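You operate a simulated robot arm through the tools that you are given. There is no shell and no other tool. Be economical: measure what you need, move in short steps, check, and stop when the job is done.

You run a simulated robot arm. Do the job below in one go: nothing can be reset, and whatever is moved stays where it is left.

TASK
Stand the soap cup on the drying mat, pour about 40 ml of soap into it and cover it.
Fine: pour from the green handle jug and put it back; lay the white cup lid on the rinse grid meanwhile; the fittings stay. Set down upright: soap cup, green handle jug.

Only the result counts: the job must be done as asked and must still hold three seconds after the hand-in. Knocking over, shifting, dropping, spilling or breaking anything else fails it. A push-on lid holds only when it is set on centred and level and pressed home; a screw cap is set on level and turned clockwise until tight.

THE ROBOT
A 7-joint arm with a two-finger parallel gripper, fixed in place. Base frame: the origin is at the foot of the arm, x ahead of it, y to its left, z up. Readings come in mm, rad, newtons and seconds.
With the tool pointing down near the work surface it reaches from about 220 to 740 mm from the base axis. Its first joint turns from -2.897 to 2.897 rad. Payload 1.57 kg.
Tool frame: the origin (TCP) lies between the finger pads and is the grasp point; the fingertips stand 30 mm ahead of it; z points along the fingers, y is the line along which they close. The gripper opens to 110 mm. The fingers are 24 mm wide and 12 mm thick; the gripper's body (48 by 112 mm) begins 78 mm behind the TCP.
Orientation is that of the tool frame in the base frame, as a unit quaternion [w, x, y, z]. With the fingers straight down and closing along the base's y, the tool's x points along the base's -x, its y along +y and its z along -z.

THE INTERFACE
- The arm moves only by the tool send_rows. Its arguments are lists of equal length, an entry for each row: "jaw": the finger opening in mm, from 0 to 110; "offset": the shift along the tool's x, y, z in mm, a list of three; "dr": the turn, a rotation vector about the tool's x, y, z in rad, a list of three. In form: {"jaw": [jaw, ...], "offset": [[dx, dy, dz], ...], "dr": [[rx, ry, rz], ...]}. A call has 1 to 10 rows; each row shifts and turns the commanded pose from where the row before left it, along the tool's axes as they then stand. A row lasts 0.2 s, in which the tool goes at most 50 mm and 0.15 rad; a call with a longer step from one row to the next is refused whole, and so is a gripper value outside its range. Where a pose cannot be reached the arm comes as near as it can. A force on the tool above 40 N (or 10 N above the force at the start of the call, whichever is more), or a blocked arm, ends the call early, and 0.2 s more pass. Each finger travels about 45 mm/s and halts on what it meets, pressing with about 24 N; the grip force reading is that of the motor and also rises with nothing between the fingers. The clock runs only during rows and for 0.2 s after the last one: add rows that do not move to give the fingers time. It gives the time, the measured TCP pose, the force on the tool (base axes), the opening and the grip force at its end, in the units of the frame above (readings bear some noise), with the torque about the TCP (base axes, N m) and any sound that the robot's microphone picked up, and new pictures: "views" is both (left out), scene, wrist or none.
- Cameras (640 x 400 px; columns grow to the right, rows downward): "scene" is fixed at [51.7, 651.9, 1590.7]; the picture's right is [-0.70, -0.71, 0.00], its down [-0.61, 0.60, -0.51] and it looks along [0.36, -0.36, -0.86] (base axes); focal length 251 px, centre (320, 200). "wrist" rides on the gripper at [70, 16, -141] in the tool frame; the picture's right is [-0.23, 0.97, 0.00], its down [-0.86, -0.20, -0.48] and it looks along [-0.47, -0.11, 0.88] (tool axes); focal length 222 px, centre (320, 200). There is no depth. A picture from a camera that has moved, and an enlarged one, comes with that camera's place and axes in the base frame and with its lens.
- slide_trunk(by): slides the trunk up (or, below 0, down) by that many mm; the arm rides with it, the base frame stays. It gives what a move gives, with no picture.
- close_up(camera, box): a new picture of the part [left, top, right, bottom] of that camera's present view, enlarged. No time passes.
- hand_in(): hands the job in; it is judged then, once.

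Work in short steps. Places have to be worked out from the pictures, the camera data and where the tool is seen: move nearer, look again, correct. Check each grasp and each placing, and mend what went wrong. You have 120 turns and 200 pictures in all, those below and enlarged ones among them. Open the gripper and draw the arm clear of the work before you hand the job in, unless the task says otherwise; then end with one line.

The tools are called as a command line: name --argument value ..., lists and objects as JSON in quotes. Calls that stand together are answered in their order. send_rows: Moves the arm, as the interface text tells. Its arguments: {"type":"object","properties":{"jaw":{"type":"array","items":{"type":"number"}},"offset":{"type":"array","items":{"type":"array","items":{"type":"number"}}},"dr":{"type":"array","items":{"type":"array","items":{"type":"number"}}},"views":{"type":"string","enum":["both","scene","wrist","none"]}},"required":["jaw","offset","dr"]} The other tools are called the same way: slide_trunk (by) slides the trunk up or down; close_up (camera, box) takes an enlarged picture of a part of a camera's view; hand_in () hands the job in.

At the start:

```text
time_s: 0.0
eef_pos: [186.4, 334.2, 1315.3]
orientation: [0.0, 0.001, 1.0, 0.0]
wrist_force: [1.3, 0.3, 0.3]
wrist_torque: [0.0, -0.02, 0.0]
gripper_width: 110.2
finger_force: 0.0
trunk travel left (down, up): [-525.0, 65.0]
```

scene: 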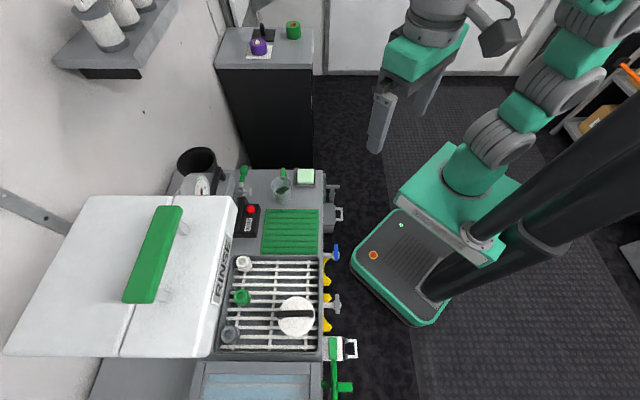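
wrist: 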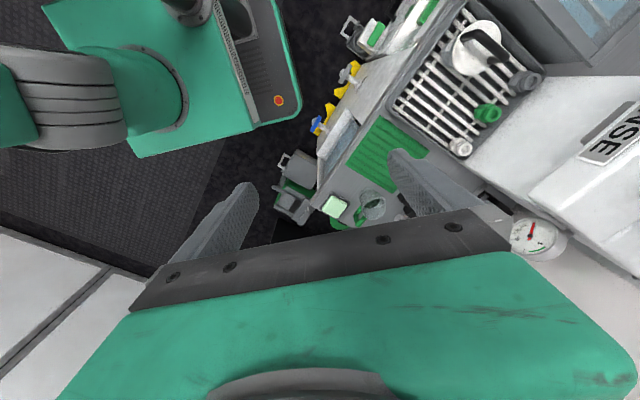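

I start by enlarging the work area in the scene camera to identify the objects.

close_up --camera "scene" --box '[210, 150, 370, 250]'

close_up --camera "scene" --box '[200, 240, 360, 340]'

close_up --camera "scene" --box '[210, 0, 330, 75]'

```text
4.00 times, centred on (290, 200) of scene
camera zoom: at [51.7, 651.9, 1590.7], right [-0.7, -0.71, 0.0], down [-0.61, 0.6, -0.51], along [0.36, -0.36, -0.86], focal length 1003 px, centre (440, 200)
```

zoom: 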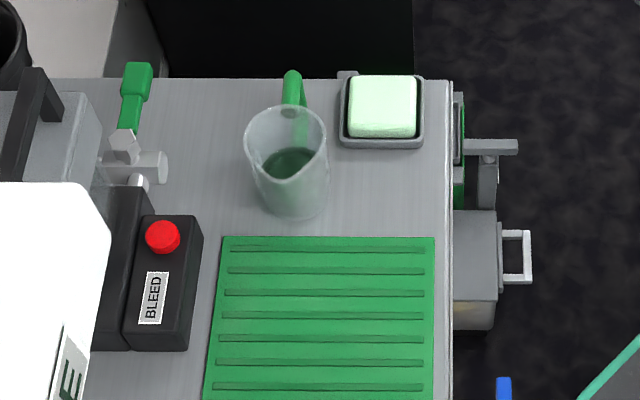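

```text
4.00 times, centred on (280, 290) of scene
camera zoom: at [51.7, 651.9, 1590.7], right [-0.7, -0.71, 0.0], down [-0.61, 0.6, -0.51], along [0.36, -0.36, -0.86], focal length 1003 px, centre (480, -160)
```

zoom: 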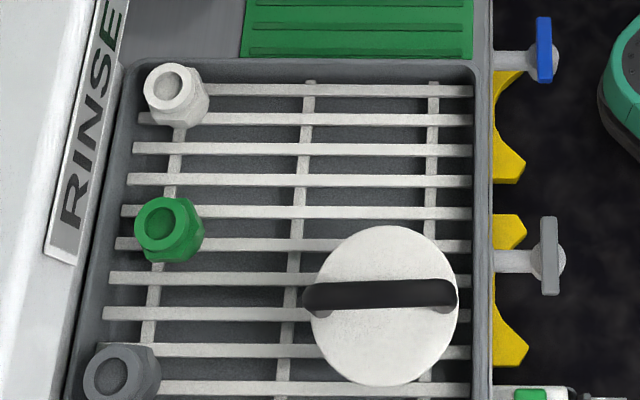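

```text
5.33 times, centred on (270, 38) of scene
camera zoom: at [51.7, 651.9, 1590.7], right [-0.7, -0.71, 0.0], down [-0.61, 0.6, -0.51], along [0.36, -0.36, -0.86], focal length 1338 px, centre (587, 1067)
```

zoom: 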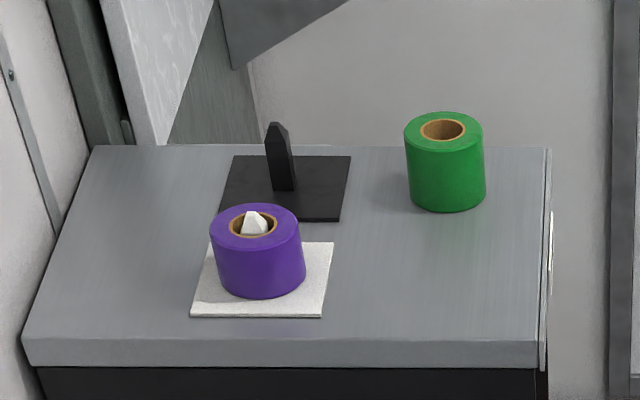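

The white disc with a black strap on the grid might be a lidded cup; I check from the wrist camera, which sees it from another side.

close_up --camera "wrist" --box '[380, 0, 560, 112]'

close_up --camera "wrist" --box '[280, 110, 440, 230]'

close_up --camera "scene" --box '[150, 300, 390, 400]'

```text
3.56 times, centred on (470, 56) of wrist
camera zoom: at [115.8, 349.9, 1455.7], right [0.23, 0.97, 0.0], down [0.86, -0.2, 0.48], along [0.47, -0.11, -0.88], focal length 790 px, centre (-213, 712)
```

zoom: 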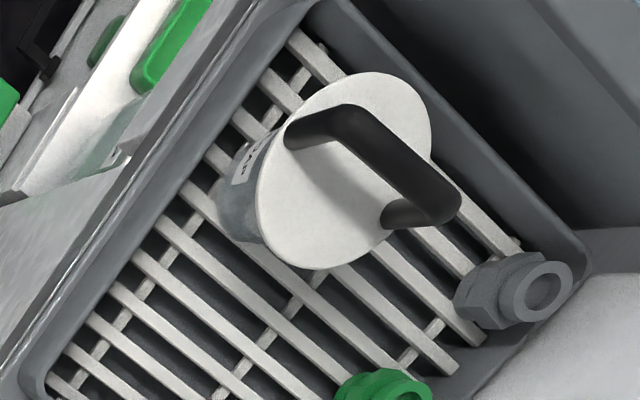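

```text
3.33 times, centred on (360, 170) of wrist
camera zoom: at [115.8, 349.9, 1455.7], right [0.23, 0.97, 0.0], down [0.86, -0.2, 0.48], along [0.47, -0.11, -0.88], focal length 740 px, centre (187, 300)
```

zoom: 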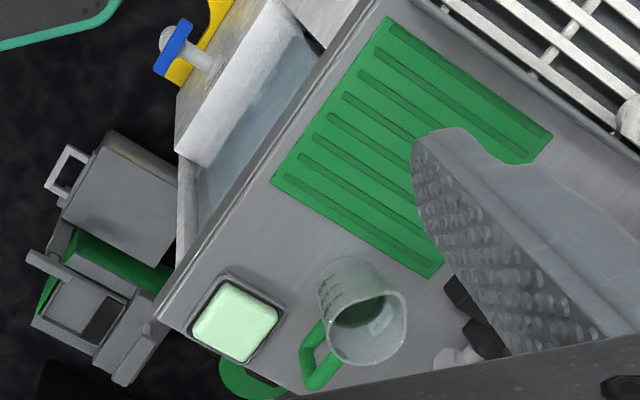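

```text
2.67 times, centred on (270, 350) of scene
camera zoom: at [51.7, 651.9, 1590.7], right [-0.7, -0.71, 0.0], down [-0.61, 0.6, -0.51], along [0.36, -0.36, -0.86], focal length 669 px, centre (453, -200)
```

zoom: 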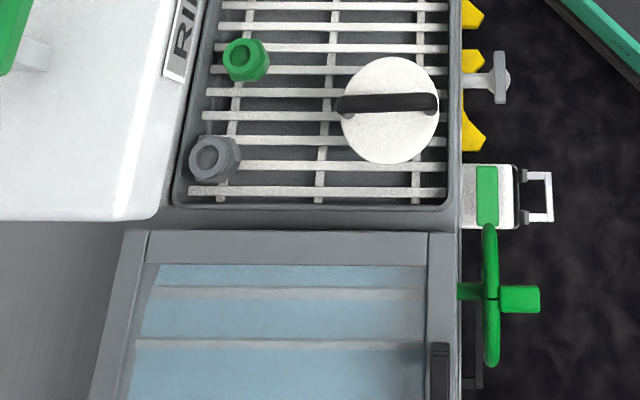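

Geometry so far: the lidded cup is near (134, 644), lid top z≈958. The mat centre is near (340, 488) with the deck at z≈850, and the jug is near (449, 430) with its handle toward (+x, −y) and spout opposite. I lower the trunk part way.

slide_trunk --by -200

```text
time_s: 2.2
eef_pos: [186.1, 334.3, 1114.0]
orientation: [0.0, 0.0, 1.0, 0.0]
wrist_force: [0.7, -0.3, 0.5]
wrist_torque: [-0.01, 0.01, 0.02]
gripper_width: 110.1
finger_force: 0.0
trunk travel left (down, up): [-325.0, 265.0]
```

Trunk down fine. I shift above the cup, high (z≈1114), then begin to turn so that the fingers close along the bench front.

send_rows --jaw '[110, 110, 110, 110, 110, 110, 110, 110, 110, 110]' --offset '[[6, 40, 0], [6, 40, 0], [6, 40, 0], [6, 40, 0], [6, 40, 0], [6, 40, 0], [0, 0, 0], [0, 0, 0], [0, 0, 0], [0, 0, 0]]' --dr '[[0, 0, 0], [0, 0, 0], [0, 0, 0], [0, 0, 0], [0, 0, -0.131], [0, 0, -0.131], [0, 0, -0.131], [0, 0, -0.131], [0, 0, -0.131], [0, 0, -0.13]]'

```text
time_s: 4.4
eef_pos: [142.7, 526.1, 1077.4]
orientation: [-0.001, -0.383, 0.924, -0.001]
wrist_force: [0.5, -0.7, -0.2]
wrist_torque: [-0.01, -0.01, 0.0]
gripper_width: 109.9
finger_force: 0.1
out of reach, approached as far as the arm can: row 5, 6
trunk travel left (down, up): [-325.0, 265.0]
camera wrist: at [80.2, 488.8, 1219.6], right [-0.53, 0.85, 0.0], down [0.74, 0.47, 0.48], along [0.41, 0.25, -0.88], focal length 222 px, centre (320, 200)
```

scene: 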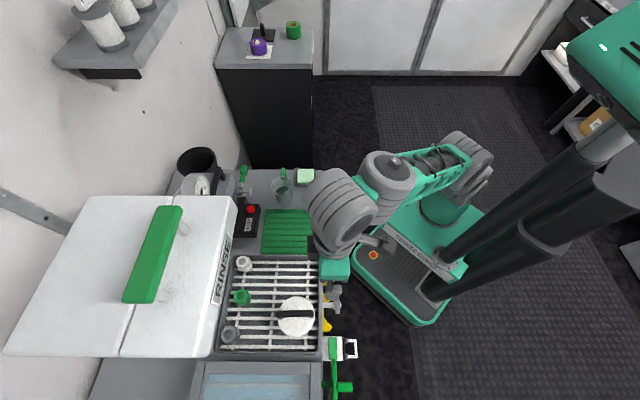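
wrist: 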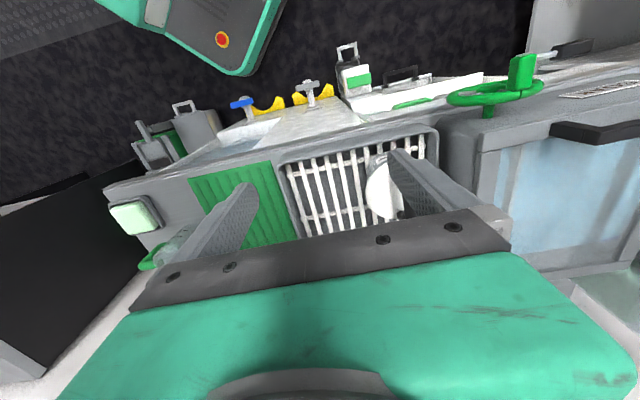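

The arm ran out of reach at that height, so the shoulder is too high. I lower the trunk by another 100; the fingertips stay about 100 mm above the deck and clear of the cup.

slide_trunk --by -110

```text
time_s: 5.8
eef_pos: [142.2, 526.5, 968.4]
orientation: [0.0, -0.383, 0.924, 0.001]
wrist_force: [0.1, -0.4, -0.4]
wrist_torque: [-0.02, -0.01, 0.0]
gripper_width: 110.1
finger_force: 0.1
trunk travel left (down, up): [-215.0, 375.0]
```

Working back from where the reach ended, the shoulder actually sits below the wrist, so I need a higher trunk and a lower hand. I raise the trunk and then lower the hand.

slide_trunk --by 330

send_rows --jaw '[110, 110, 110, 110, 110, 110, 110, 110]' --offset '[[0, 0, 40], [0, 0, 40], [0, 0, 40], [0, 0, 40], [0, 0, 40], [0, 0, 20], [0, 0, 0], [0, 0, 0]]' --dr '[[0, 0, 0], [0, 0, 0], [0, 0, 0], [0, 0, 0], [0, 0, 0], [0, 0, 0], [0, 0, 0], [0, 0, 0]]' --views "none"

```text
time_s: 9.0
eef_pos: [142.2, 527.3, 1298.3]
orientation: [0.0, -0.382, 0.924, 0.0]
wrist_force: [-0.1, -0.6, -0.6]
wrist_torque: [-0.01, -0.04, 0.0]
gripper_width: 109.9
finger_force: 0.1
trunk travel left (down, up): [-545.0, 45.0]
```

```text
time_s: 10.8
eef_pos: [142.9, 525.2, 1078.5]
orientation: [0.0, -0.383, 0.924, 0.001]
wrist_force: [0.5, -0.2, -0.1]
wrist_torque: [0.0, 0.02, 0.0]
gripper_width: 110.1
finger_force: 0.0
trunk travel left (down, up): [-545.0, 45.0]
```

Now out over the cup at z≈1078.

send_rows --jaw '[110, 110, 110, 110, 110]' --offset '[[-26, 30, 0], [-26, 30, 0], [-26.5, 30, 0], [0, 0, 0], [0, 0, 0]]' --dr '[[0, 0, 0], [0, 0, 0], [0, 0, 0], [0, 0, 0], [0, 0, 0]]'

```text
time_s: 12.0
eef_pos: [134.5, 641.5, 1079.8]
orientation: [0.001, -0.383, 0.924, 0.0]
wrist_force: [0.2, -0.4, 0.4]
wrist_torque: [0.01, 0.0, -0.01]
gripper_width: 109.8
finger_force: 0.1
trunk travel left (down, up): [-545.0, 45.0]
camera wrist: at [72.8, 604.2, 1222.6], right [-0.53, 0.85, 0.0], down [0.75, 0.46, 0.48], along [0.41, 0.25, -0.88], focal length 222 px, centre (320, 200)
```

scene: 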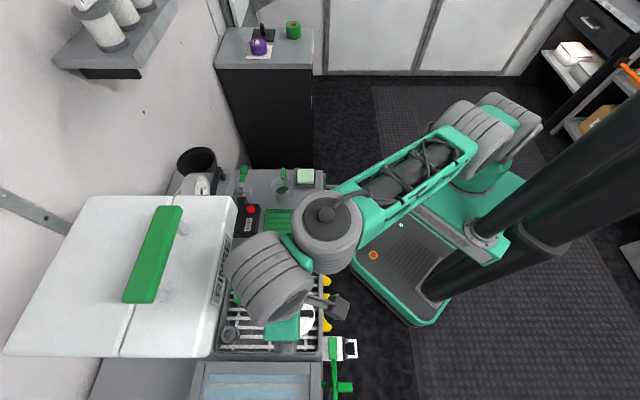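
wrist: 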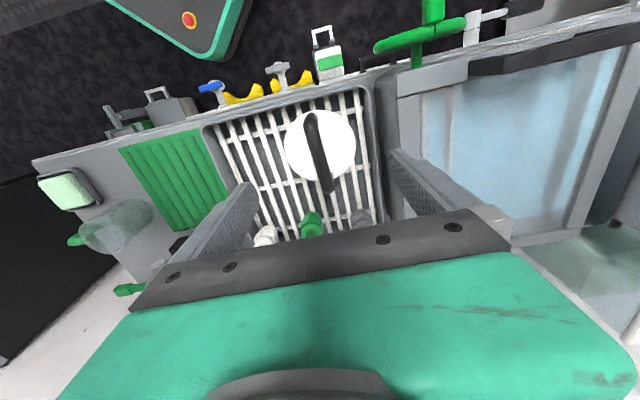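

The lid centre projects to (134, 641), right under the TCP. The strap stands about 45 mm above the lid, so I lower to z≈1010 first and look.

send_rows --jaw '[90, 70, 60, 60]' --offset '[[0, 0, 25], [0, 0, 25], [0, 0, 18], [0, 0, 0]]' --dr '[[0, 0, 0], [0, 0, 0], [0, 0, 0], [0, 0, 0]]' --views "wrist"

close_up --camera "wrist" --box '[200, 60, 440, 210]'

```text
time_s: 13.0
eef_pos: [133.5, 644.5, 1009.8]
orientation: [0.0, -0.383, 0.924, 0.0]
wrist_force: [-0.3, -0.4, 0.5]
wrist_torque: [-0.04, 0.01, 0.03]
gripper_width: 60.0
finger_force: 0.0
trunk travel left (down, up): [-545.0, 45.0]
camera wrist: at [71.6, 607.0, 1151.4], right [-0.53, 0.85, 0.0], down [0.75, 0.46, 0.48], along [0.41, 0.25, -0.88], focal length 222 px, centre (320, 200)
```

wrist: 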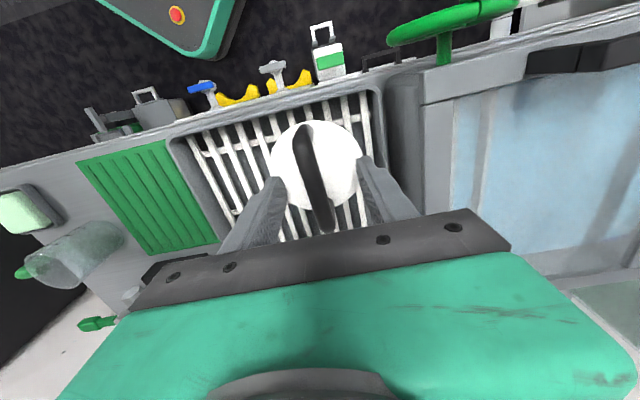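

```text
2.67 times, centred on (320, 135) of wrist
camera zoom: at [71.6, 607.0, 1151.4], right [-0.53, 0.85, 0.0], down [0.75, 0.46, 0.48], along [0.41, 0.25, -0.88], focal length 592 px, centre (320, 373)
```

zoom: 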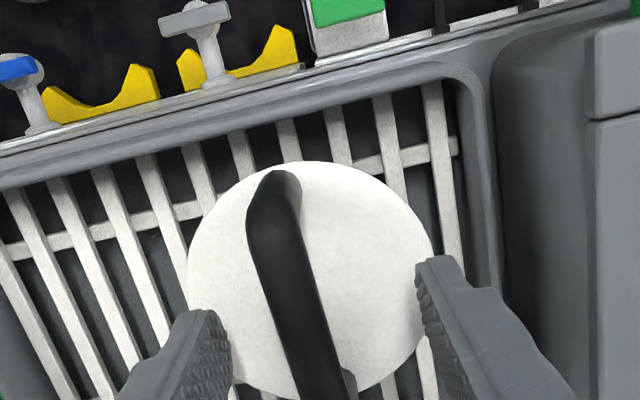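

The lid centre is at about (132, 640); I correct by a few mm, lower to z≈996 and close on the strap.

send_rows --jaw '[60, 60, 40, 20, 0, 0, 0]' --offset '[[4, -2.5, 7], [0, 0, 7], [0, 0, 0], [0, 0, 0], [0, 0, 0], [0, 0, 0], [0, 0, 0]]' --dr '[[0, 0, 0], [0, 0, 0], [0, 0, 0], [0, 0, 0], [0, 0, 0], [0, 0, 0], [0, 0, 0]]' --views "wrist"

```text
time_s: 14.6
eef_pos: [132.4, 641.8, 996.3]
orientation: [0.0, -0.382, 0.924, 0.0]
wrist_force: [1.0, -0.2, 0.6]
wrist_torque: [0.03, 0.01, 0.01]
gripper_width: 12.5
finger_force: 23.8
trunk travel left (down, up): [-545.0, 45.0]
camera wrist: at [70.8, 603.7, 1138.2], right [-0.53, 0.85, 0.0], down [0.75, 0.46, 0.48], along [0.41, 0.25, -0.88], focal length 222 px, centre (320, 200)
```

wrist: 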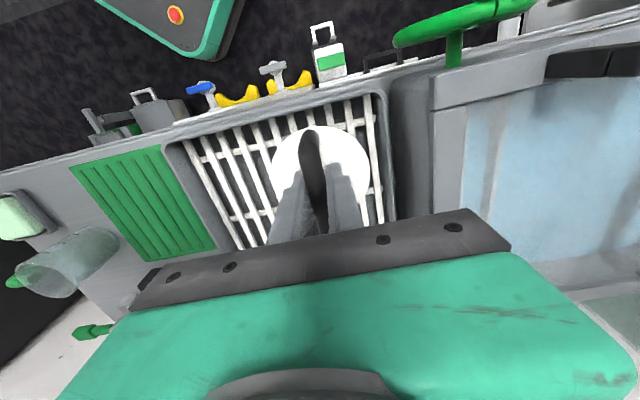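

Strap held (12.5 mm). I lift slowly by 10 mm and watch whether the cup comes along.

send_rows --jaw '[0, 0, 0, 0, 0, 0]' --offset '[[0, 0, -2], [0, 0, -2], [0, 0, -3], [0, 0, -3], [0, 0, 0], [0, 0, 0]]' --dr '[[0, 0, 0], [0, 0, 0], [0, 0, 0], [0, 0, 0], [0, 0, 0], [0, 0, 0]]' --views "wrist"

close_up --camera "wrist" --box '[220, 80, 420, 220]'

```text
time_s: 16.0
eef_pos: [133.6, 641.1, 1007.1]
orientation: [-0.001, -0.383, 0.924, 0.0]
wrist_force: [-0.1, -0.7, -0.1]
wrist_torque: [-0.01, 0.02, 0.0]
gripper_width: 12.6
finger_force: 24.1
trunk travel left (down, up): [-545.0, 45.0]
camera wrist: at [70.7, 603.5, 1147.8], right [-0.53, 0.85, 0.0], down [0.75, 0.46, 0.48], along [0.41, 0.25, -0.88], focal length 222 px, centre (320, 200)
```

wrist: 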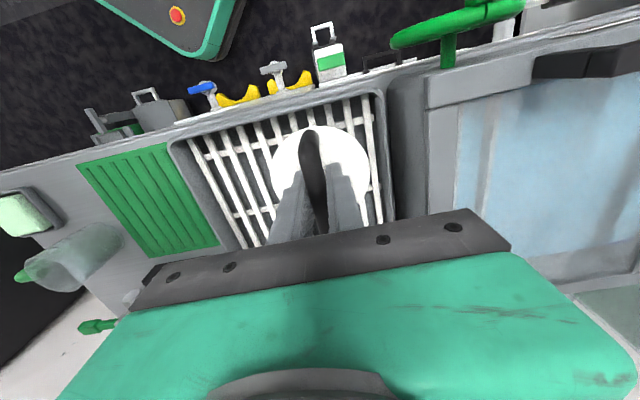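

```text
2.86 times, centred on (320, 150) of wrist
camera zoom: at [70.7, 603.5, 1147.8], right [-0.53, 0.85, 0.0], down [0.75, 0.46, 0.48], along [0.41, 0.25, -0.88], focal length 635 px, centre (320, 343)
```

zoom: 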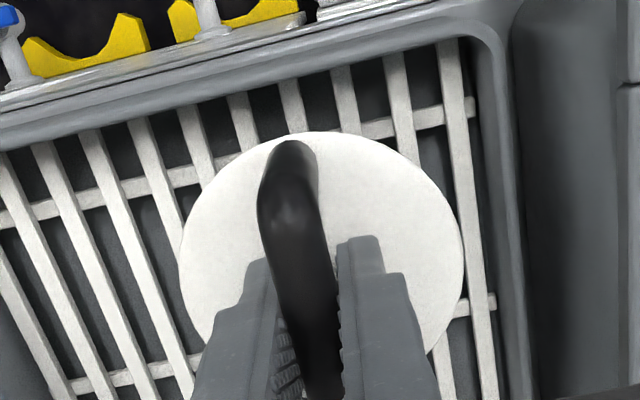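

Force barely changes. I lift 50 mm further and look again.

send_rows --jaw '[0, 0, 0, 0, 0, 0, 0]' --offset '[[0, 0, -10], [0, 0, -15], [0, 0, -15], [0, 0, -10], [0, 0, 0], [0, 0, 0], [0, 0, 0]]' --dr '[[0, 0, 0], [0, 0, 0], [0, 0, 0], [0, 0, 0], [0, 0, 0], [0, 0, 0], [0, 0, 0]]' --views "both"

close_up --camera "scene" --box '[210, 240, 370, 340]'

```text
time_s: 17.6
eef_pos: [132.8, 639.5, 1056.8]
orientation: [0.0, -0.382, 0.924, 0.0]
wrist_force: [-0.2, 0.4, -0.1]
wrist_torque: [0.0, 0.02, -0.04]
gripper_width: 12.9
finger_force: 24.3
trunk travel left (down, up): [-545.0, 45.0]
camera wrist: at [70.0, 602.4, 1198.1], right [-0.53, 0.85, 0.0], down [0.75, 0.46, 0.48], along [0.41, 0.25, -0.88], focal length 222 px, centre (320, 200)
```

scene: 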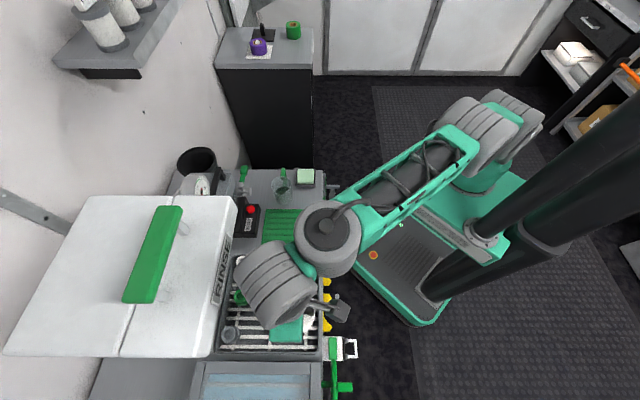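
wrist: 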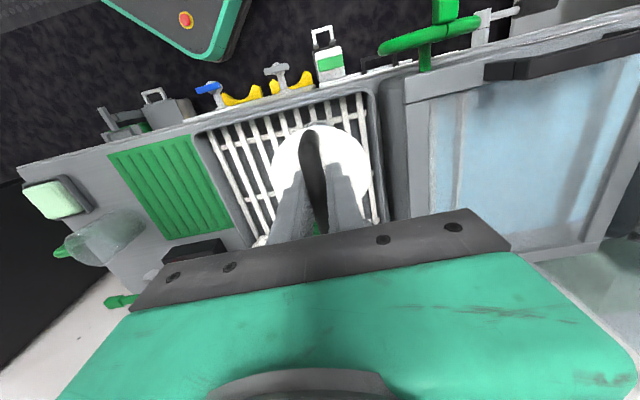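

```text
4.00 times, centred on (290, 290) of scene
camera zoom: at [51.7, 651.9, 1590.7], right [-0.7, -0.71, 0.0], down [-0.61, 0.6, -0.51], along [0.36, -0.36, -0.86], focal length 1003 px, centre (440, -160)
```

zoom: 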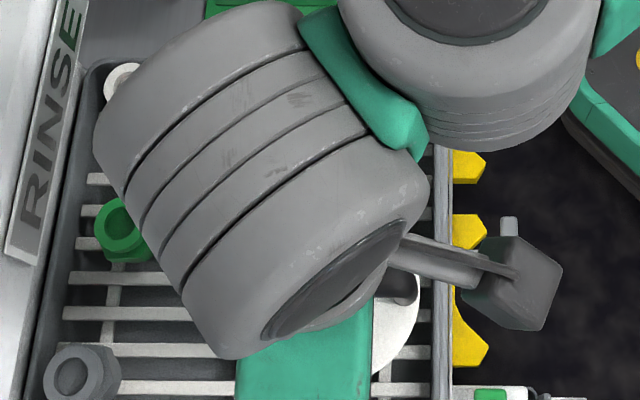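

I carry the lid (and whatever hangs below) level toward the free part of the grid near (250, 615), then look at whether the cup stayed behind.

send_rows --jaw '[0, 0, 0, 0, 0, 0]' --offset '[[-16, -25, 0], [-16, -25, 0], [-16, -25, 0], [-17, -25, 0], [0, 0, 0], [0, 0, 0]]' --dr '[[0, 0, 0], [0, 0, 0], [0, 0, 0], [0, 0, 0], [0, 0, 0], [0, 0, 0]]' --views "both"

close_up --camera "scene" --box '[210, 240, 370, 340]'

close_up --camera "wrist" --box '[200, 60, 440, 210]'

```text
time_s: 19.0
eef_pos: [248.1, 615.9, 1055.1]
orientation: [0.0, -0.383, 0.924, 0.0]
wrist_force: [0.6, 0.0, -0.7]
wrist_torque: [-0.05, -0.01, 0.0]
gripper_width: 12.9
finger_force: 24.0
trunk travel left (down, up): [-545.0, 45.0]
camera wrist: at [186.8, 578.2, 1196.8], right [-0.53, 0.85, 0.0], down [0.75, 0.46, 0.48], along [0.41, 0.25, -0.88], focal length 222 px, centre (320, 200)
```

scene: 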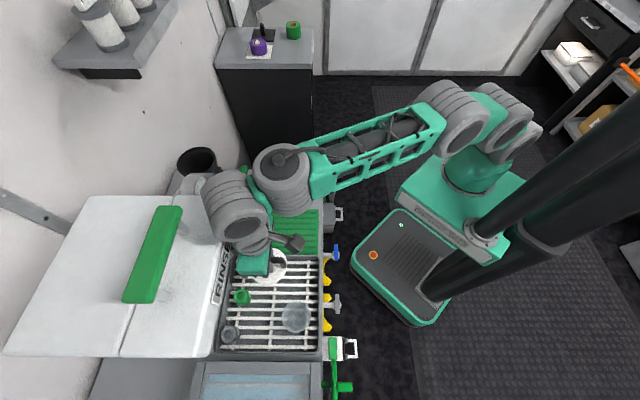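
wrist: 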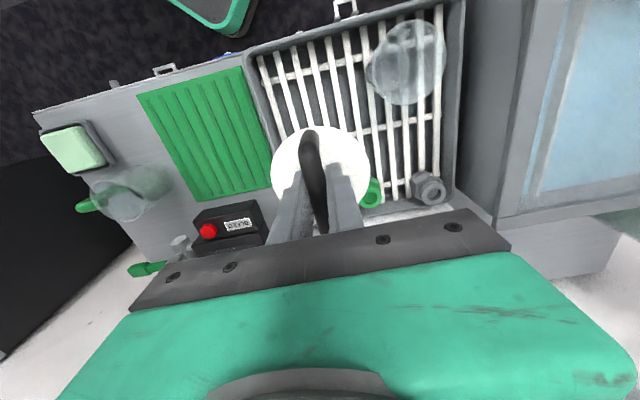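

```text
4.00 times, centred on (290, 290) of scene
camera zoom: at [51.7, 651.9, 1590.7], right [-0.7, -0.71, 0.0], down [-0.61, 0.6, -0.51], along [0.36, -0.36, -0.86], focal length 1003 px, centre (440, -160)
```

zoom: 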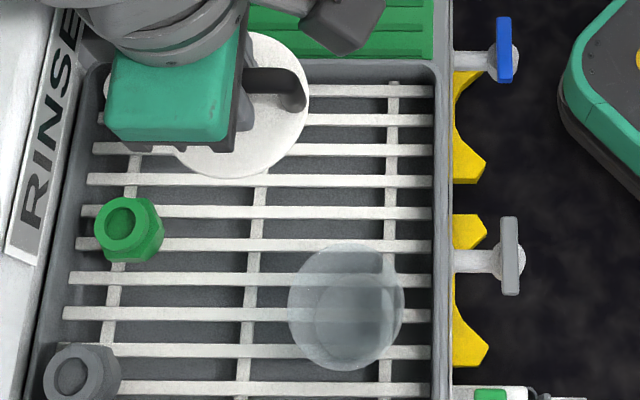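

```text
2.67 times, centred on (320, 135) of wrist
camera zoom: at [186.8, 578.2, 1196.8], right [-0.53, 0.85, 0.0], down [0.75, 0.46, 0.48], along [0.41, 0.25, -0.88], focal length 592 px, centre (320, 373)
```

zoom: 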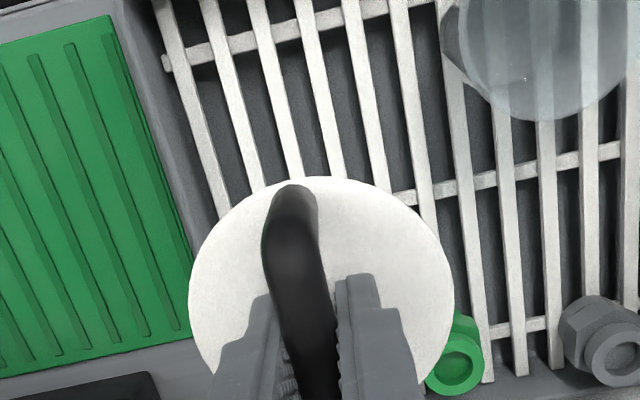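

The cup stayed on the grid, uncovered, and the lid is in hand. I lower the lid to a bit above the grid.

send_rows --jaw '[0, 0, 0, 0, 0, 0]' --offset '[[0, 0, 25], [0, 0, 30], [0, 0, 30], [0, 0, 15], [0, 0, 0], [0, 0, 0]]' --dr '[[0, 0, 0], [0, 0, 0], [0, 0, 0], [0, 0, 0], [0, 0, 0], [0, 0, 0]]' --views "both"

close_up --camera "scene" --box '[210, 230, 370, 330]'

```text
time_s: 20.4
eef_pos: [251.6, 614.4, 957.3]
orientation: [0.0, -0.383, 0.924, 0.0]
wrist_force: [0.0, 0.7, -1.3]
wrist_torque: [0.02, 0.01, 0.01]
gripper_width: 13.0
finger_force: 23.6
trunk travel left (down, up): [-545.0, 45.0]
camera wrist: at [189.3, 576.1, 1099.1], right [-0.53, 0.85, 0.0], down [0.75, 0.46, 0.48], along [0.41, 0.25, -0.88], focal length 222 px, centre (320, 200)
```

scene: 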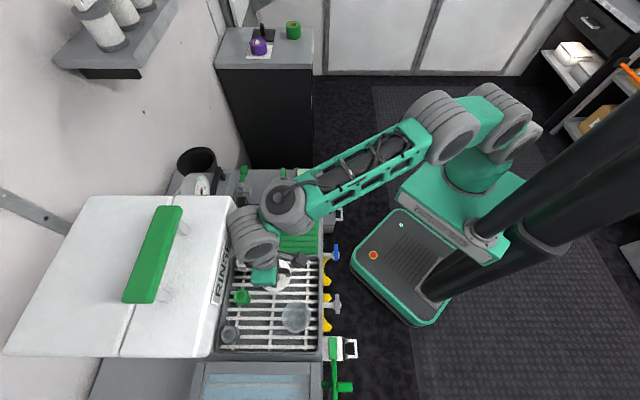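
wrist: 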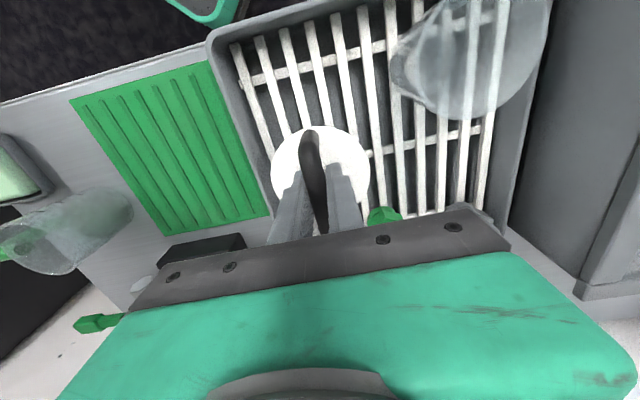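

```text
4.00 times, centred on (290, 280) of scene
camera zoom: at [51.7, 651.9, 1590.7], right [-0.7, -0.71, 0.0], down [-0.61, 0.6, -0.51], along [0.36, -0.36, -0.86], focal length 1003 px, centre (440, -120)
```

zoom: 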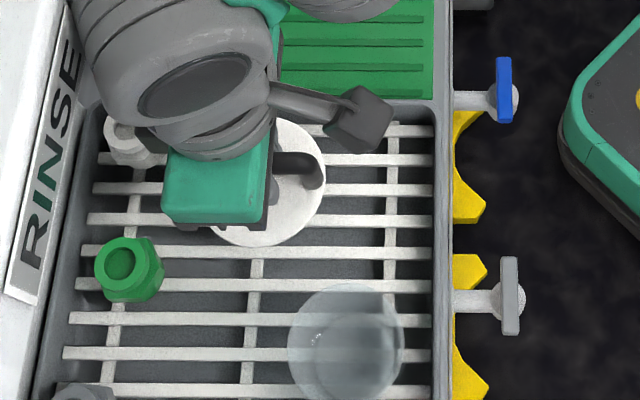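

Clear of fittings and lip. Slow descent toward contact.

send_rows --jaw '[0, 0, 0, 0, 0, 0, 0, 0, 0, 0]' --offset '[[0, 0, 5], [0, 0, 5], [0, 0, 5], [0, 0, 4], [0, 0, 3], [0, 0, 3], [0, 0, 3], [0, 0, 3], [0, 0, 3], [0, 0, 3]]' --dr '[[0, 0, 0], [0, 0, 0], [0, 0, 0], [0, 0, 0], [0, 0, 0], [0, 0, 0], [0, 0, 0], [0, 0, 0], [0, 0, 0], [0, 0, 0]]' --views "wrist"

```text
time_s: 22.6
eef_pos: [249.6, 620.0, 927.3]
orientation: [0.005, -0.382, 0.924, 0.007]
wrist_force: [0.4, 0.2, 11.8]
wrist_torque: [-0.06, 0.05, -0.04]
gripper_width: 12.5
finger_force: 23.8
trunk travel left (down, up): [-545.0, 45.0]
stopped in row 10: the force on the tool passed its limit at 44 N (the readings are from after the stop); the commanded pose is now the measured one
camera wrist: at [188.1, 579.7, 1069.6], right [-0.53, 0.85, 0.01], down [0.74, 0.46, 0.49], along [0.41, 0.27, -0.87], focal length 222 px, centre (320, 200)
```

wrist: 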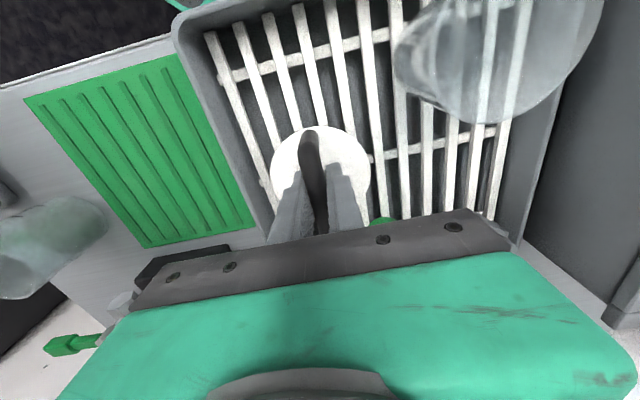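

Contact at z≈927 with the lid resting on the grid. I relax 1 mm and open the fingers.

send_rows --jaw '[0, 20, 40, 50, 50]' --offset '[[0, 0, -1], [0, 0, 0], [0, 0, 0], [0, 0, 0], [0, 0, 0]]' --dr '[[0, 0, 0], [0, 0, 0], [0, 0, 0], [0, 0, 0], [0, 0, 0]]' --views "none"

send_rows --jaw '[50, 50, 50, 50, 50]' --offset '[[0, 0, -20], [0, 0, -40], [0, 0, -40], [0, 0, -20], [0, 0, 0]]' --dr '[[0, 0, 0], [0, 0, 0], [0, 0, 0], [0, 0, 0], [0, 0, 0]]' --views "wrist"

close_up --camera "wrist" --box '[240, 0, 480, 210]'

```text
time_s: 23.8
eef_pos: [248.5, 618.0, 929.0]
orientation: [0.004, -0.383, 0.924, 0.005]
wrist_force: [-2.5, 2.6, 21.3]
wrist_torque: [-0.07, 0.07, 0.0]
gripper_width: 40.5
finger_force: 0.1
trunk travel left (down, up): [-545.0, 45.0]
```

```text
time_s: 25.0
eef_pos: [252.4, 619.4, 1047.2]
orientation: [0.003, -0.381, 0.925, 0.004]
wrist_force: [0.0, -0.1, -0.3]
wrist_torque: [0.0, 0.0, -0.01]
gripper_width: 50.1
finger_force: 0.1
trunk travel left (down, up): [-545.0, 45.0]
camera wrist: at [189.1, 580.5, 1188.7], right [-0.53, 0.85, 0.01], down [0.75, 0.46, 0.49], along [0.41, 0.26, -0.87], focal length 222 px, centre (320, 200)
```

wrist: 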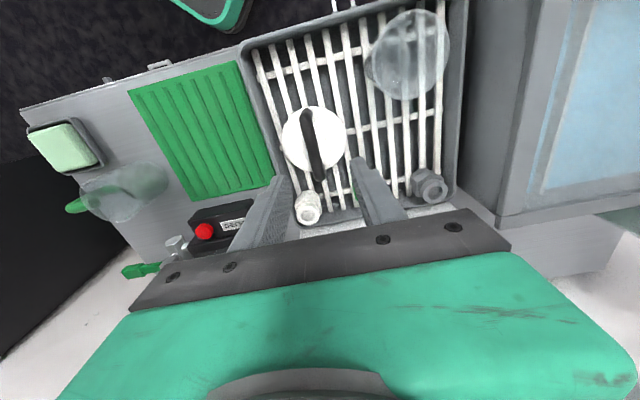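

```text
1.90 times, centred on (360, 105) of wrist
camera zoom: at [189.1, 580.5, 1188.7], right [-0.53, 0.85, 0.01], down [0.75, 0.46, 0.49], along [0.41, 0.26, -0.87], focal length 423 px, centre (244, 381)
```

zoom: 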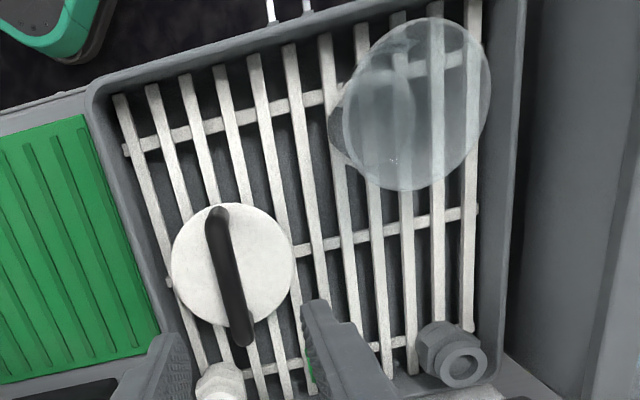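

The lid lies flat on the grid and clear of everything. Now back over the cup at (134, 643), fully open, trimming the slight tilt.

send_rows --jaw '[70, 90, 110, 110, 110, 110]' --offset '[[0, 0, 0], [22, 33, 0], [22, 33, 0], [22, 34, 0], [0, 0, 0], [0, 0, 0]]' --dr '[[0.005, 0.0086, -0.0046], [0, 0, 0], [0, 0, 0], [0, 0, 0], [0, 0, 0], [0, 0, 0]]' --views "wrist"

close_up --camera "wrist" --box '[220, 50, 420, 210]'

```text
time_s: 26.4
eef_pos: [131.4, 645.0, 1045.1]
orientation: [0.0, -0.384, 0.923, 0.0]
wrist_force: [0.5, 0.2, -0.1]
wrist_torque: [0.02, 0.0, 0.02]
gripper_width: 110.1
finger_force: 0.1
trunk travel left (down, up): [-545.0, 45.0]
camera wrist: at [70.6, 607.2, 1186.5], right [-0.53, 0.85, 0.0], down [0.74, 0.47, 0.48], along [0.41, 0.25, -0.88], focal length 222 px, centre (320, 200)
```

wrist: 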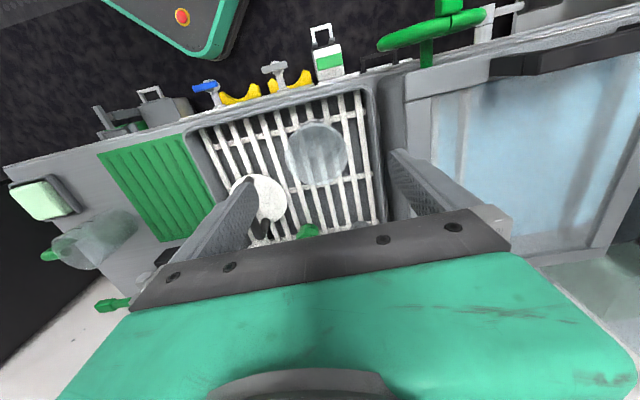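

```text
2.50 times, centred on (320, 130) of wrist
camera zoom: at [70.6, 607.2, 1186.5], right [-0.53, 0.85, 0.0], down [0.74, 0.47, 0.48], along [0.41, 0.25, -0.88], focal length 555 px, centre (320, 375)
```

zoom: 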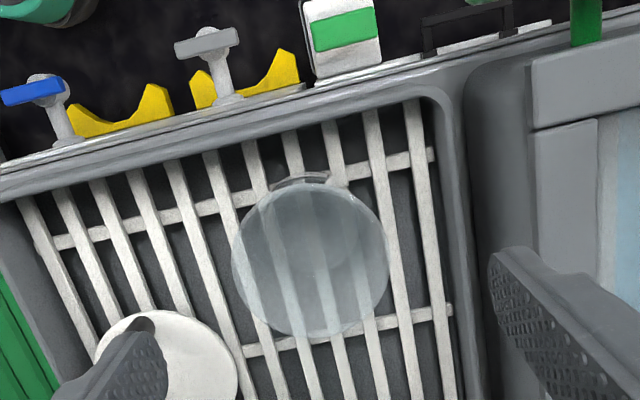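

Rim centre is near (135, 640); I shift ~5 mm toward it and descend to TCP z≈930, about 20 mm below the rim.

send_rows --jaw '[110, 110, 110, 110, 110, 110, 110]' --offset '[[1, -5, 0], [0, 0, 30], [0, 0, 30], [0, 0, 30], [0, 0, 25], [0, 0, 0], [0, 0, 0]]' --dr '[[0, 0, 0], [0, 0, 0], [0, 0, 0], [0, 0, 0], [0, 0, 0], [0, 0, 0], [0, 0, 0]]' --views "wrist"

close_up --camera "wrist" --box '[200, 60, 440, 220]'

```text
time_s: 28.0
eef_pos: [133.0, 639.0, 931.6]
orientation: [0.0, -0.385, 0.923, 0.0]
wrist_force: [-0.5, 0.3, 0.8]
wrist_torque: [0.01, 0.01, -0.01]
gripper_width: 110.0
finger_force: 0.0
trunk travel left (down, up): [-545.0, 45.0]
camera wrist: at [71.9, 600.8, 1072.9], right [-0.53, 0.85, 0.0], down [0.74, 0.47, 0.48], along [0.41, 0.25, -0.88], focal length 222 px, centre (320, 200)
```

wrist: 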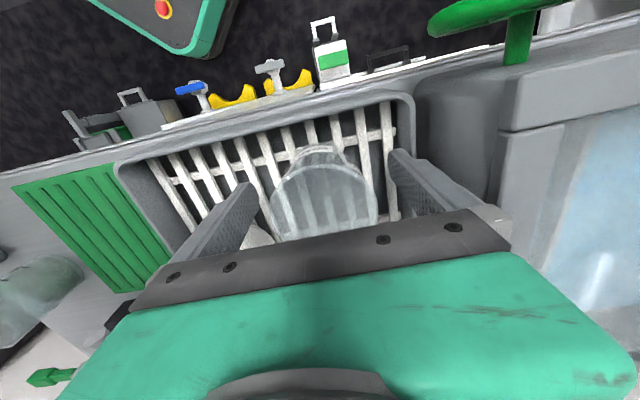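

```text
2.50 times, centred on (320, 140) of wrist
camera zoom: at [71.9, 600.8, 1072.9], right [-0.53, 0.85, 0.0], down [0.74, 0.47, 0.48], along [0.41, 0.25, -0.88], focal length 555 px, centre (320, 350)
```

zoom: 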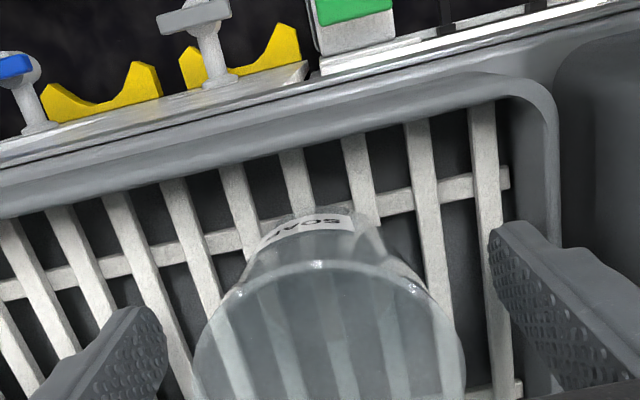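

Cup sits midway between the fingers. Close.

send_rows --jaw '[90, 75, 50, 30, 30, 30]' --offset '[[0, 0, 0], [0, 0, 0], [0, 0, 0], [0, 0, 0], [0, 0, 0], [0, 0, 0]]' --dr '[[0, 0, 0], [0, 0, 0], [0, 0, 0], [0, 0, 0], [0, 0, 0], [0, 0, 0]]' --views "none"

send_rows --jaw '[30, 30, 30, 30, 30]' --offset '[[0, 0, -3], [0, 0, -5], [0, 0, -12], [0, 0, 0], [0, 0, 0]]' --dr '[[0, 0, 0], [0, 0, 0], [0, 0, 0], [0, 0, 0], [0, 0, 0]]' --views "wrist"

close_up --camera "wrist" --box '[200, 60, 440, 220]'

```text
time_s: 29.4
eef_pos: [134.5, 638.7, 930.2]
orientation: [0.0, -0.384, 0.923, 0.001]
wrist_force: [-0.3, 0.5, 0.5]
wrist_torque: [0.0, 0.0, 0.04]
gripper_width: 66.6
finger_force: 23.9
trunk travel left (down, up): [-545.0, 45.0]
```

```text
time_s: 30.6
eef_pos: [133.3, 638.0, 950.9]
orientation: [0.0, -0.384, 0.923, 0.0]
wrist_force: [-0.2, -0.3, -0.2]
wrist_torque: [-0.01, 0.0, -0.01]
gripper_width: 66.5
finger_force: 24.0
trunk travel left (down, up): [-545.0, 45.0]
camera wrist: at [71.9, 600.0, 1092.5], right [-0.53, 0.85, 0.0], down [0.74, 0.47, 0.48], along [0.41, 0.25, -0.88], focal length 222 px, centre (320, 200)
```

wrist: 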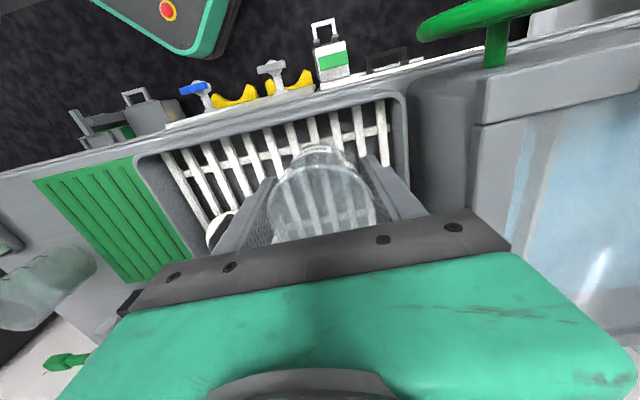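

```text
2.50 times, centred on (320, 140) of wrist
camera zoom: at [71.9, 600.0, 1092.5], right [-0.53, 0.85, 0.0], down [0.74, 0.47, 0.48], along [0.41, 0.25, -0.88], focal length 555 px, centre (320, 350)
```

zoom: 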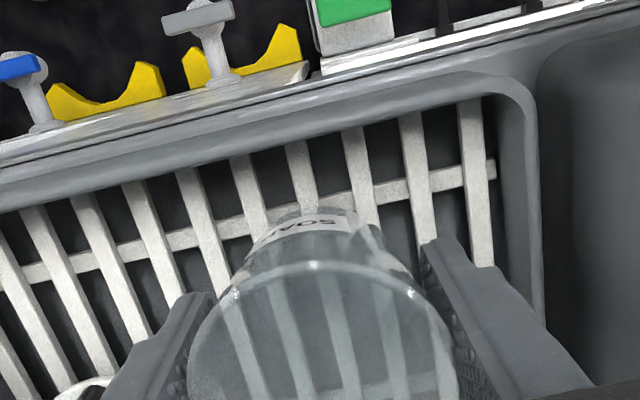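

Cup is lifted cleanly. I raise it to ≈1045 and carry it over the mat.

send_rows --jaw '[30, 30, 30, 30, 30, 30, 30, 30, 30, 30]' --offset '[[0, 0, -35], [0, 0, -40], [0, 0, -20], [-6, -38, 0], [-7, -43, 0], [-7, -43, 0], [-7, -43, 0], [-7, -43, 0], [-6, -42, 0], [0, 0, 0]]' --dr '[[0, 0, 0], [0, 0, 0], [0, 0, 0], [0, 0, 0], [0, 0, 0], [0, 0, 0], [0, 0, 0], [0, 0, 0], [0, 0, 0], [0, 0, 0]]' --views "both"

close_up --camera "scene" --box '[210, 170, 370, 270]'

```text
time_s: 32.8
eef_pos: [342.8, 486.3, 1046.1]
orientation: [0.001, -0.384, 0.923, 0.0]
wrist_force: [-0.7, -0.7, -1.1]
wrist_torque: [0.0, -0.01, -0.02]
gripper_width: 66.5
finger_force: 25.1
trunk travel left (down, up): [-545.0, 45.0]
camera wrist: at [281.7, 447.9, 1187.9], right [-0.53, 0.85, 0.0], down [0.74, 0.47, 0.48], along [0.41, 0.25, -0.88], focal length 222 px, centre (320, 200)
```

scene: 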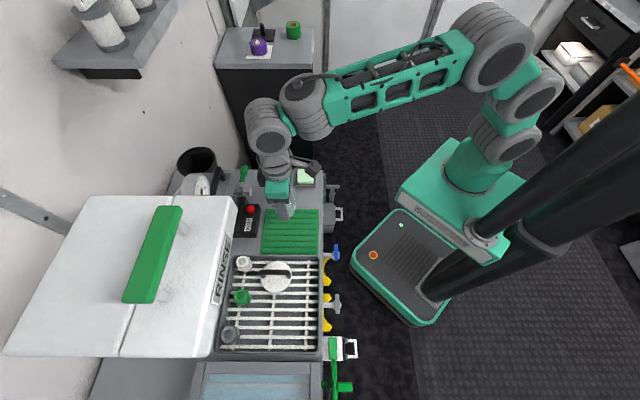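
wrist: 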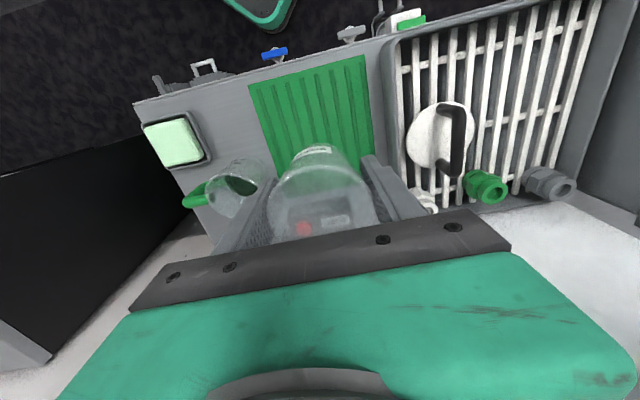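

```text
4.00 times, centred on (290, 220) of scene
camera zoom: at [51.7, 651.9, 1590.7], right [-0.7, -0.71, 0.0], down [-0.61, 0.6, -0.51], along [0.36, -0.36, -0.86], focal length 1003 px, centre (440, 120)
```

zoom: 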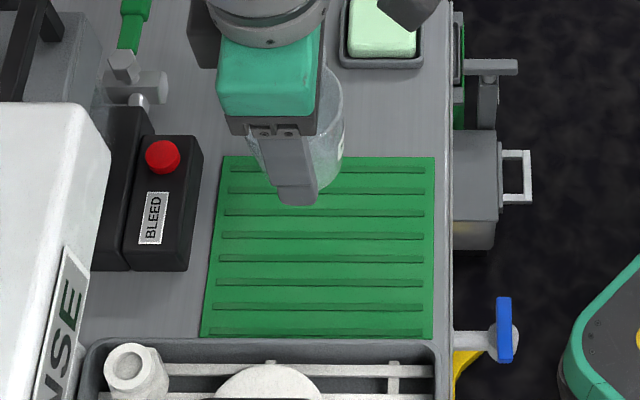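

The mat centre works out at (346, 488), about 174×153 mm. I shift to about (332, 499), a little away from the jug, and descend toward the mat.

send_rows --jaw '[30, 30, 30, 30, 30, 30, 30]' --offset '[[-1, 16, 0], [0, 0, 30], [0, 0, 35], [0, 0, 35], [0, 0, 20], [0, 0, 0], [0, 0, 0]]' --dr '[[0, 0, 0], [0, 0, 0], [0, 0, 0], [0, 0, 0], [0, 0, 0], [0, 0, 0], [0, 0, 0]]' --views "wrist"

close_up --camera "scene" --box '[230, 170, 350, 260]'

```text
time_s: 34.4
eef_pos: [334.2, 497.3, 925.0]
orientation: [0.0, -0.384, 0.923, 0.0]
wrist_force: [0.0, -0.5, -0.5]
wrist_torque: [-0.01, -0.05, 0.02]
gripper_width: 66.7
finger_force: 24.2
trunk travel left (down, up): [-545.0, 45.0]
camera wrist: at [272.5, 459.8, 1066.9], right [-0.53, 0.85, 0.0], down [0.74, 0.47, 0.48], along [0.41, 0.25, -0.88], focal length 222 px, centre (320, 200)
```

wrist: 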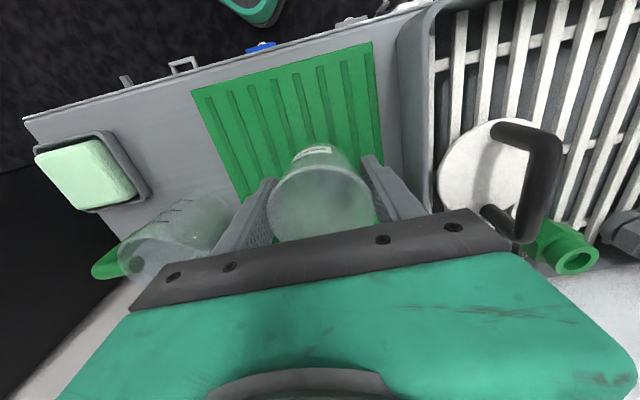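

```text
4.44 times, centred on (290, 215) of scene
camera zoom: at [51.7, 651.9, 1590.7], right [-0.7, -0.71, 0.0], down [-0.61, 0.6, -0.51], along [0.36, -0.36, -0.86], focal length 1115 px, centre (453, 133)
```

zoom: 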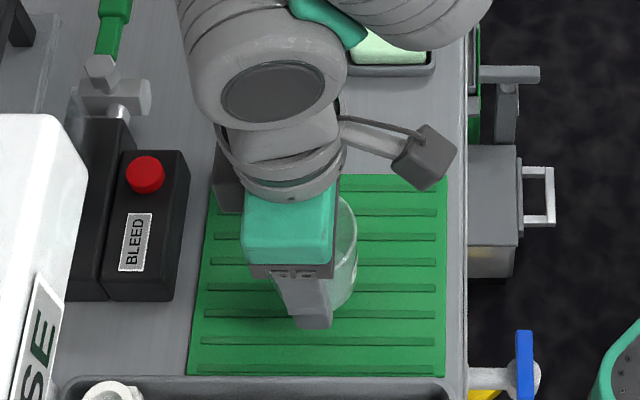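

All clear. Slow descent until touch.

send_rows --jaw '[30, 30, 30, 30, 30, 30, 30, 30, 30, 30]' --offset '[[0, 0, 3], [0, 0, 3], [0, 0, 2], [0, 0, 2], [0, 0, 2], [0, 0, 2], [0, 0, 2], [0, 0, 2], [0, 0, 2], [0, 0, 2]]' --dr '[[0, 0, 0], [0, 0, 0], [0, 0, 0], [0, 0, 0], [0, 0, 0], [0, 0, 0], [0, 0, 0], [0, 0, 0], [0, 0, 0], [0, 0, 0]]' --views "none"

```text
time_s: 36.6
eef_pos: [332.4, 499.4, 904.7]
orientation: [0.0, -0.384, 0.923, 0.0]
wrist_force: [-0.2, -0.8, -0.9]
wrist_torque: [-0.01, -0.02, 0.0]
gripper_width: 66.3
finger_force: 24.2
trunk travel left (down, up): [-545.0, 45.0]
```

No contact yet at 904.7; I continue in 1.5 mm steps.

send_rows --jaw '[30, 30, 30, 30, 30, 30, 30, 30, 30]' --offset '[[0, 0, 1.5], [0, 0, 1.5], [0, 0, 1.5], [0, 0, 1.5], [0, 0, 1.5], [0, 0, 1.5], [0, 0, 1.5], [0, 0, 1.5], [0, 0, 0]]' --dr '[[0, 0, 0], [0, 0, 0], [0, 0, 0], [0, 0, 0], [0, 0, 0], [0, 0, 0], [0, 0, 0], [0, 0, 0], [0, 0, 0]]' --views "wrist"

```text
time_s: 38.6
eef_pos: [330.8, 500.2, 894.0]
orientation: [0.002, -0.385, 0.923, 0.001]
wrist_force: [2.6, 2.8, 24.0]
wrist_torque: [0.0, 0.02, -0.01]
gripper_width: 66.7
finger_force: 24.1
trunk travel left (down, up): [-545.0, 45.0]
camera wrist: at [269.7, 461.1, 1035.3], right [-0.53, 0.85, 0.0], down [0.74, 0.46, 0.48], along [0.41, 0.26, -0.88], focal length 222 px, centre (320, 200)
```

wrist: 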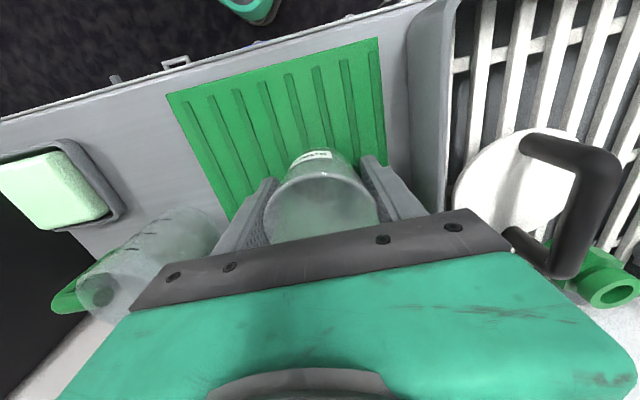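

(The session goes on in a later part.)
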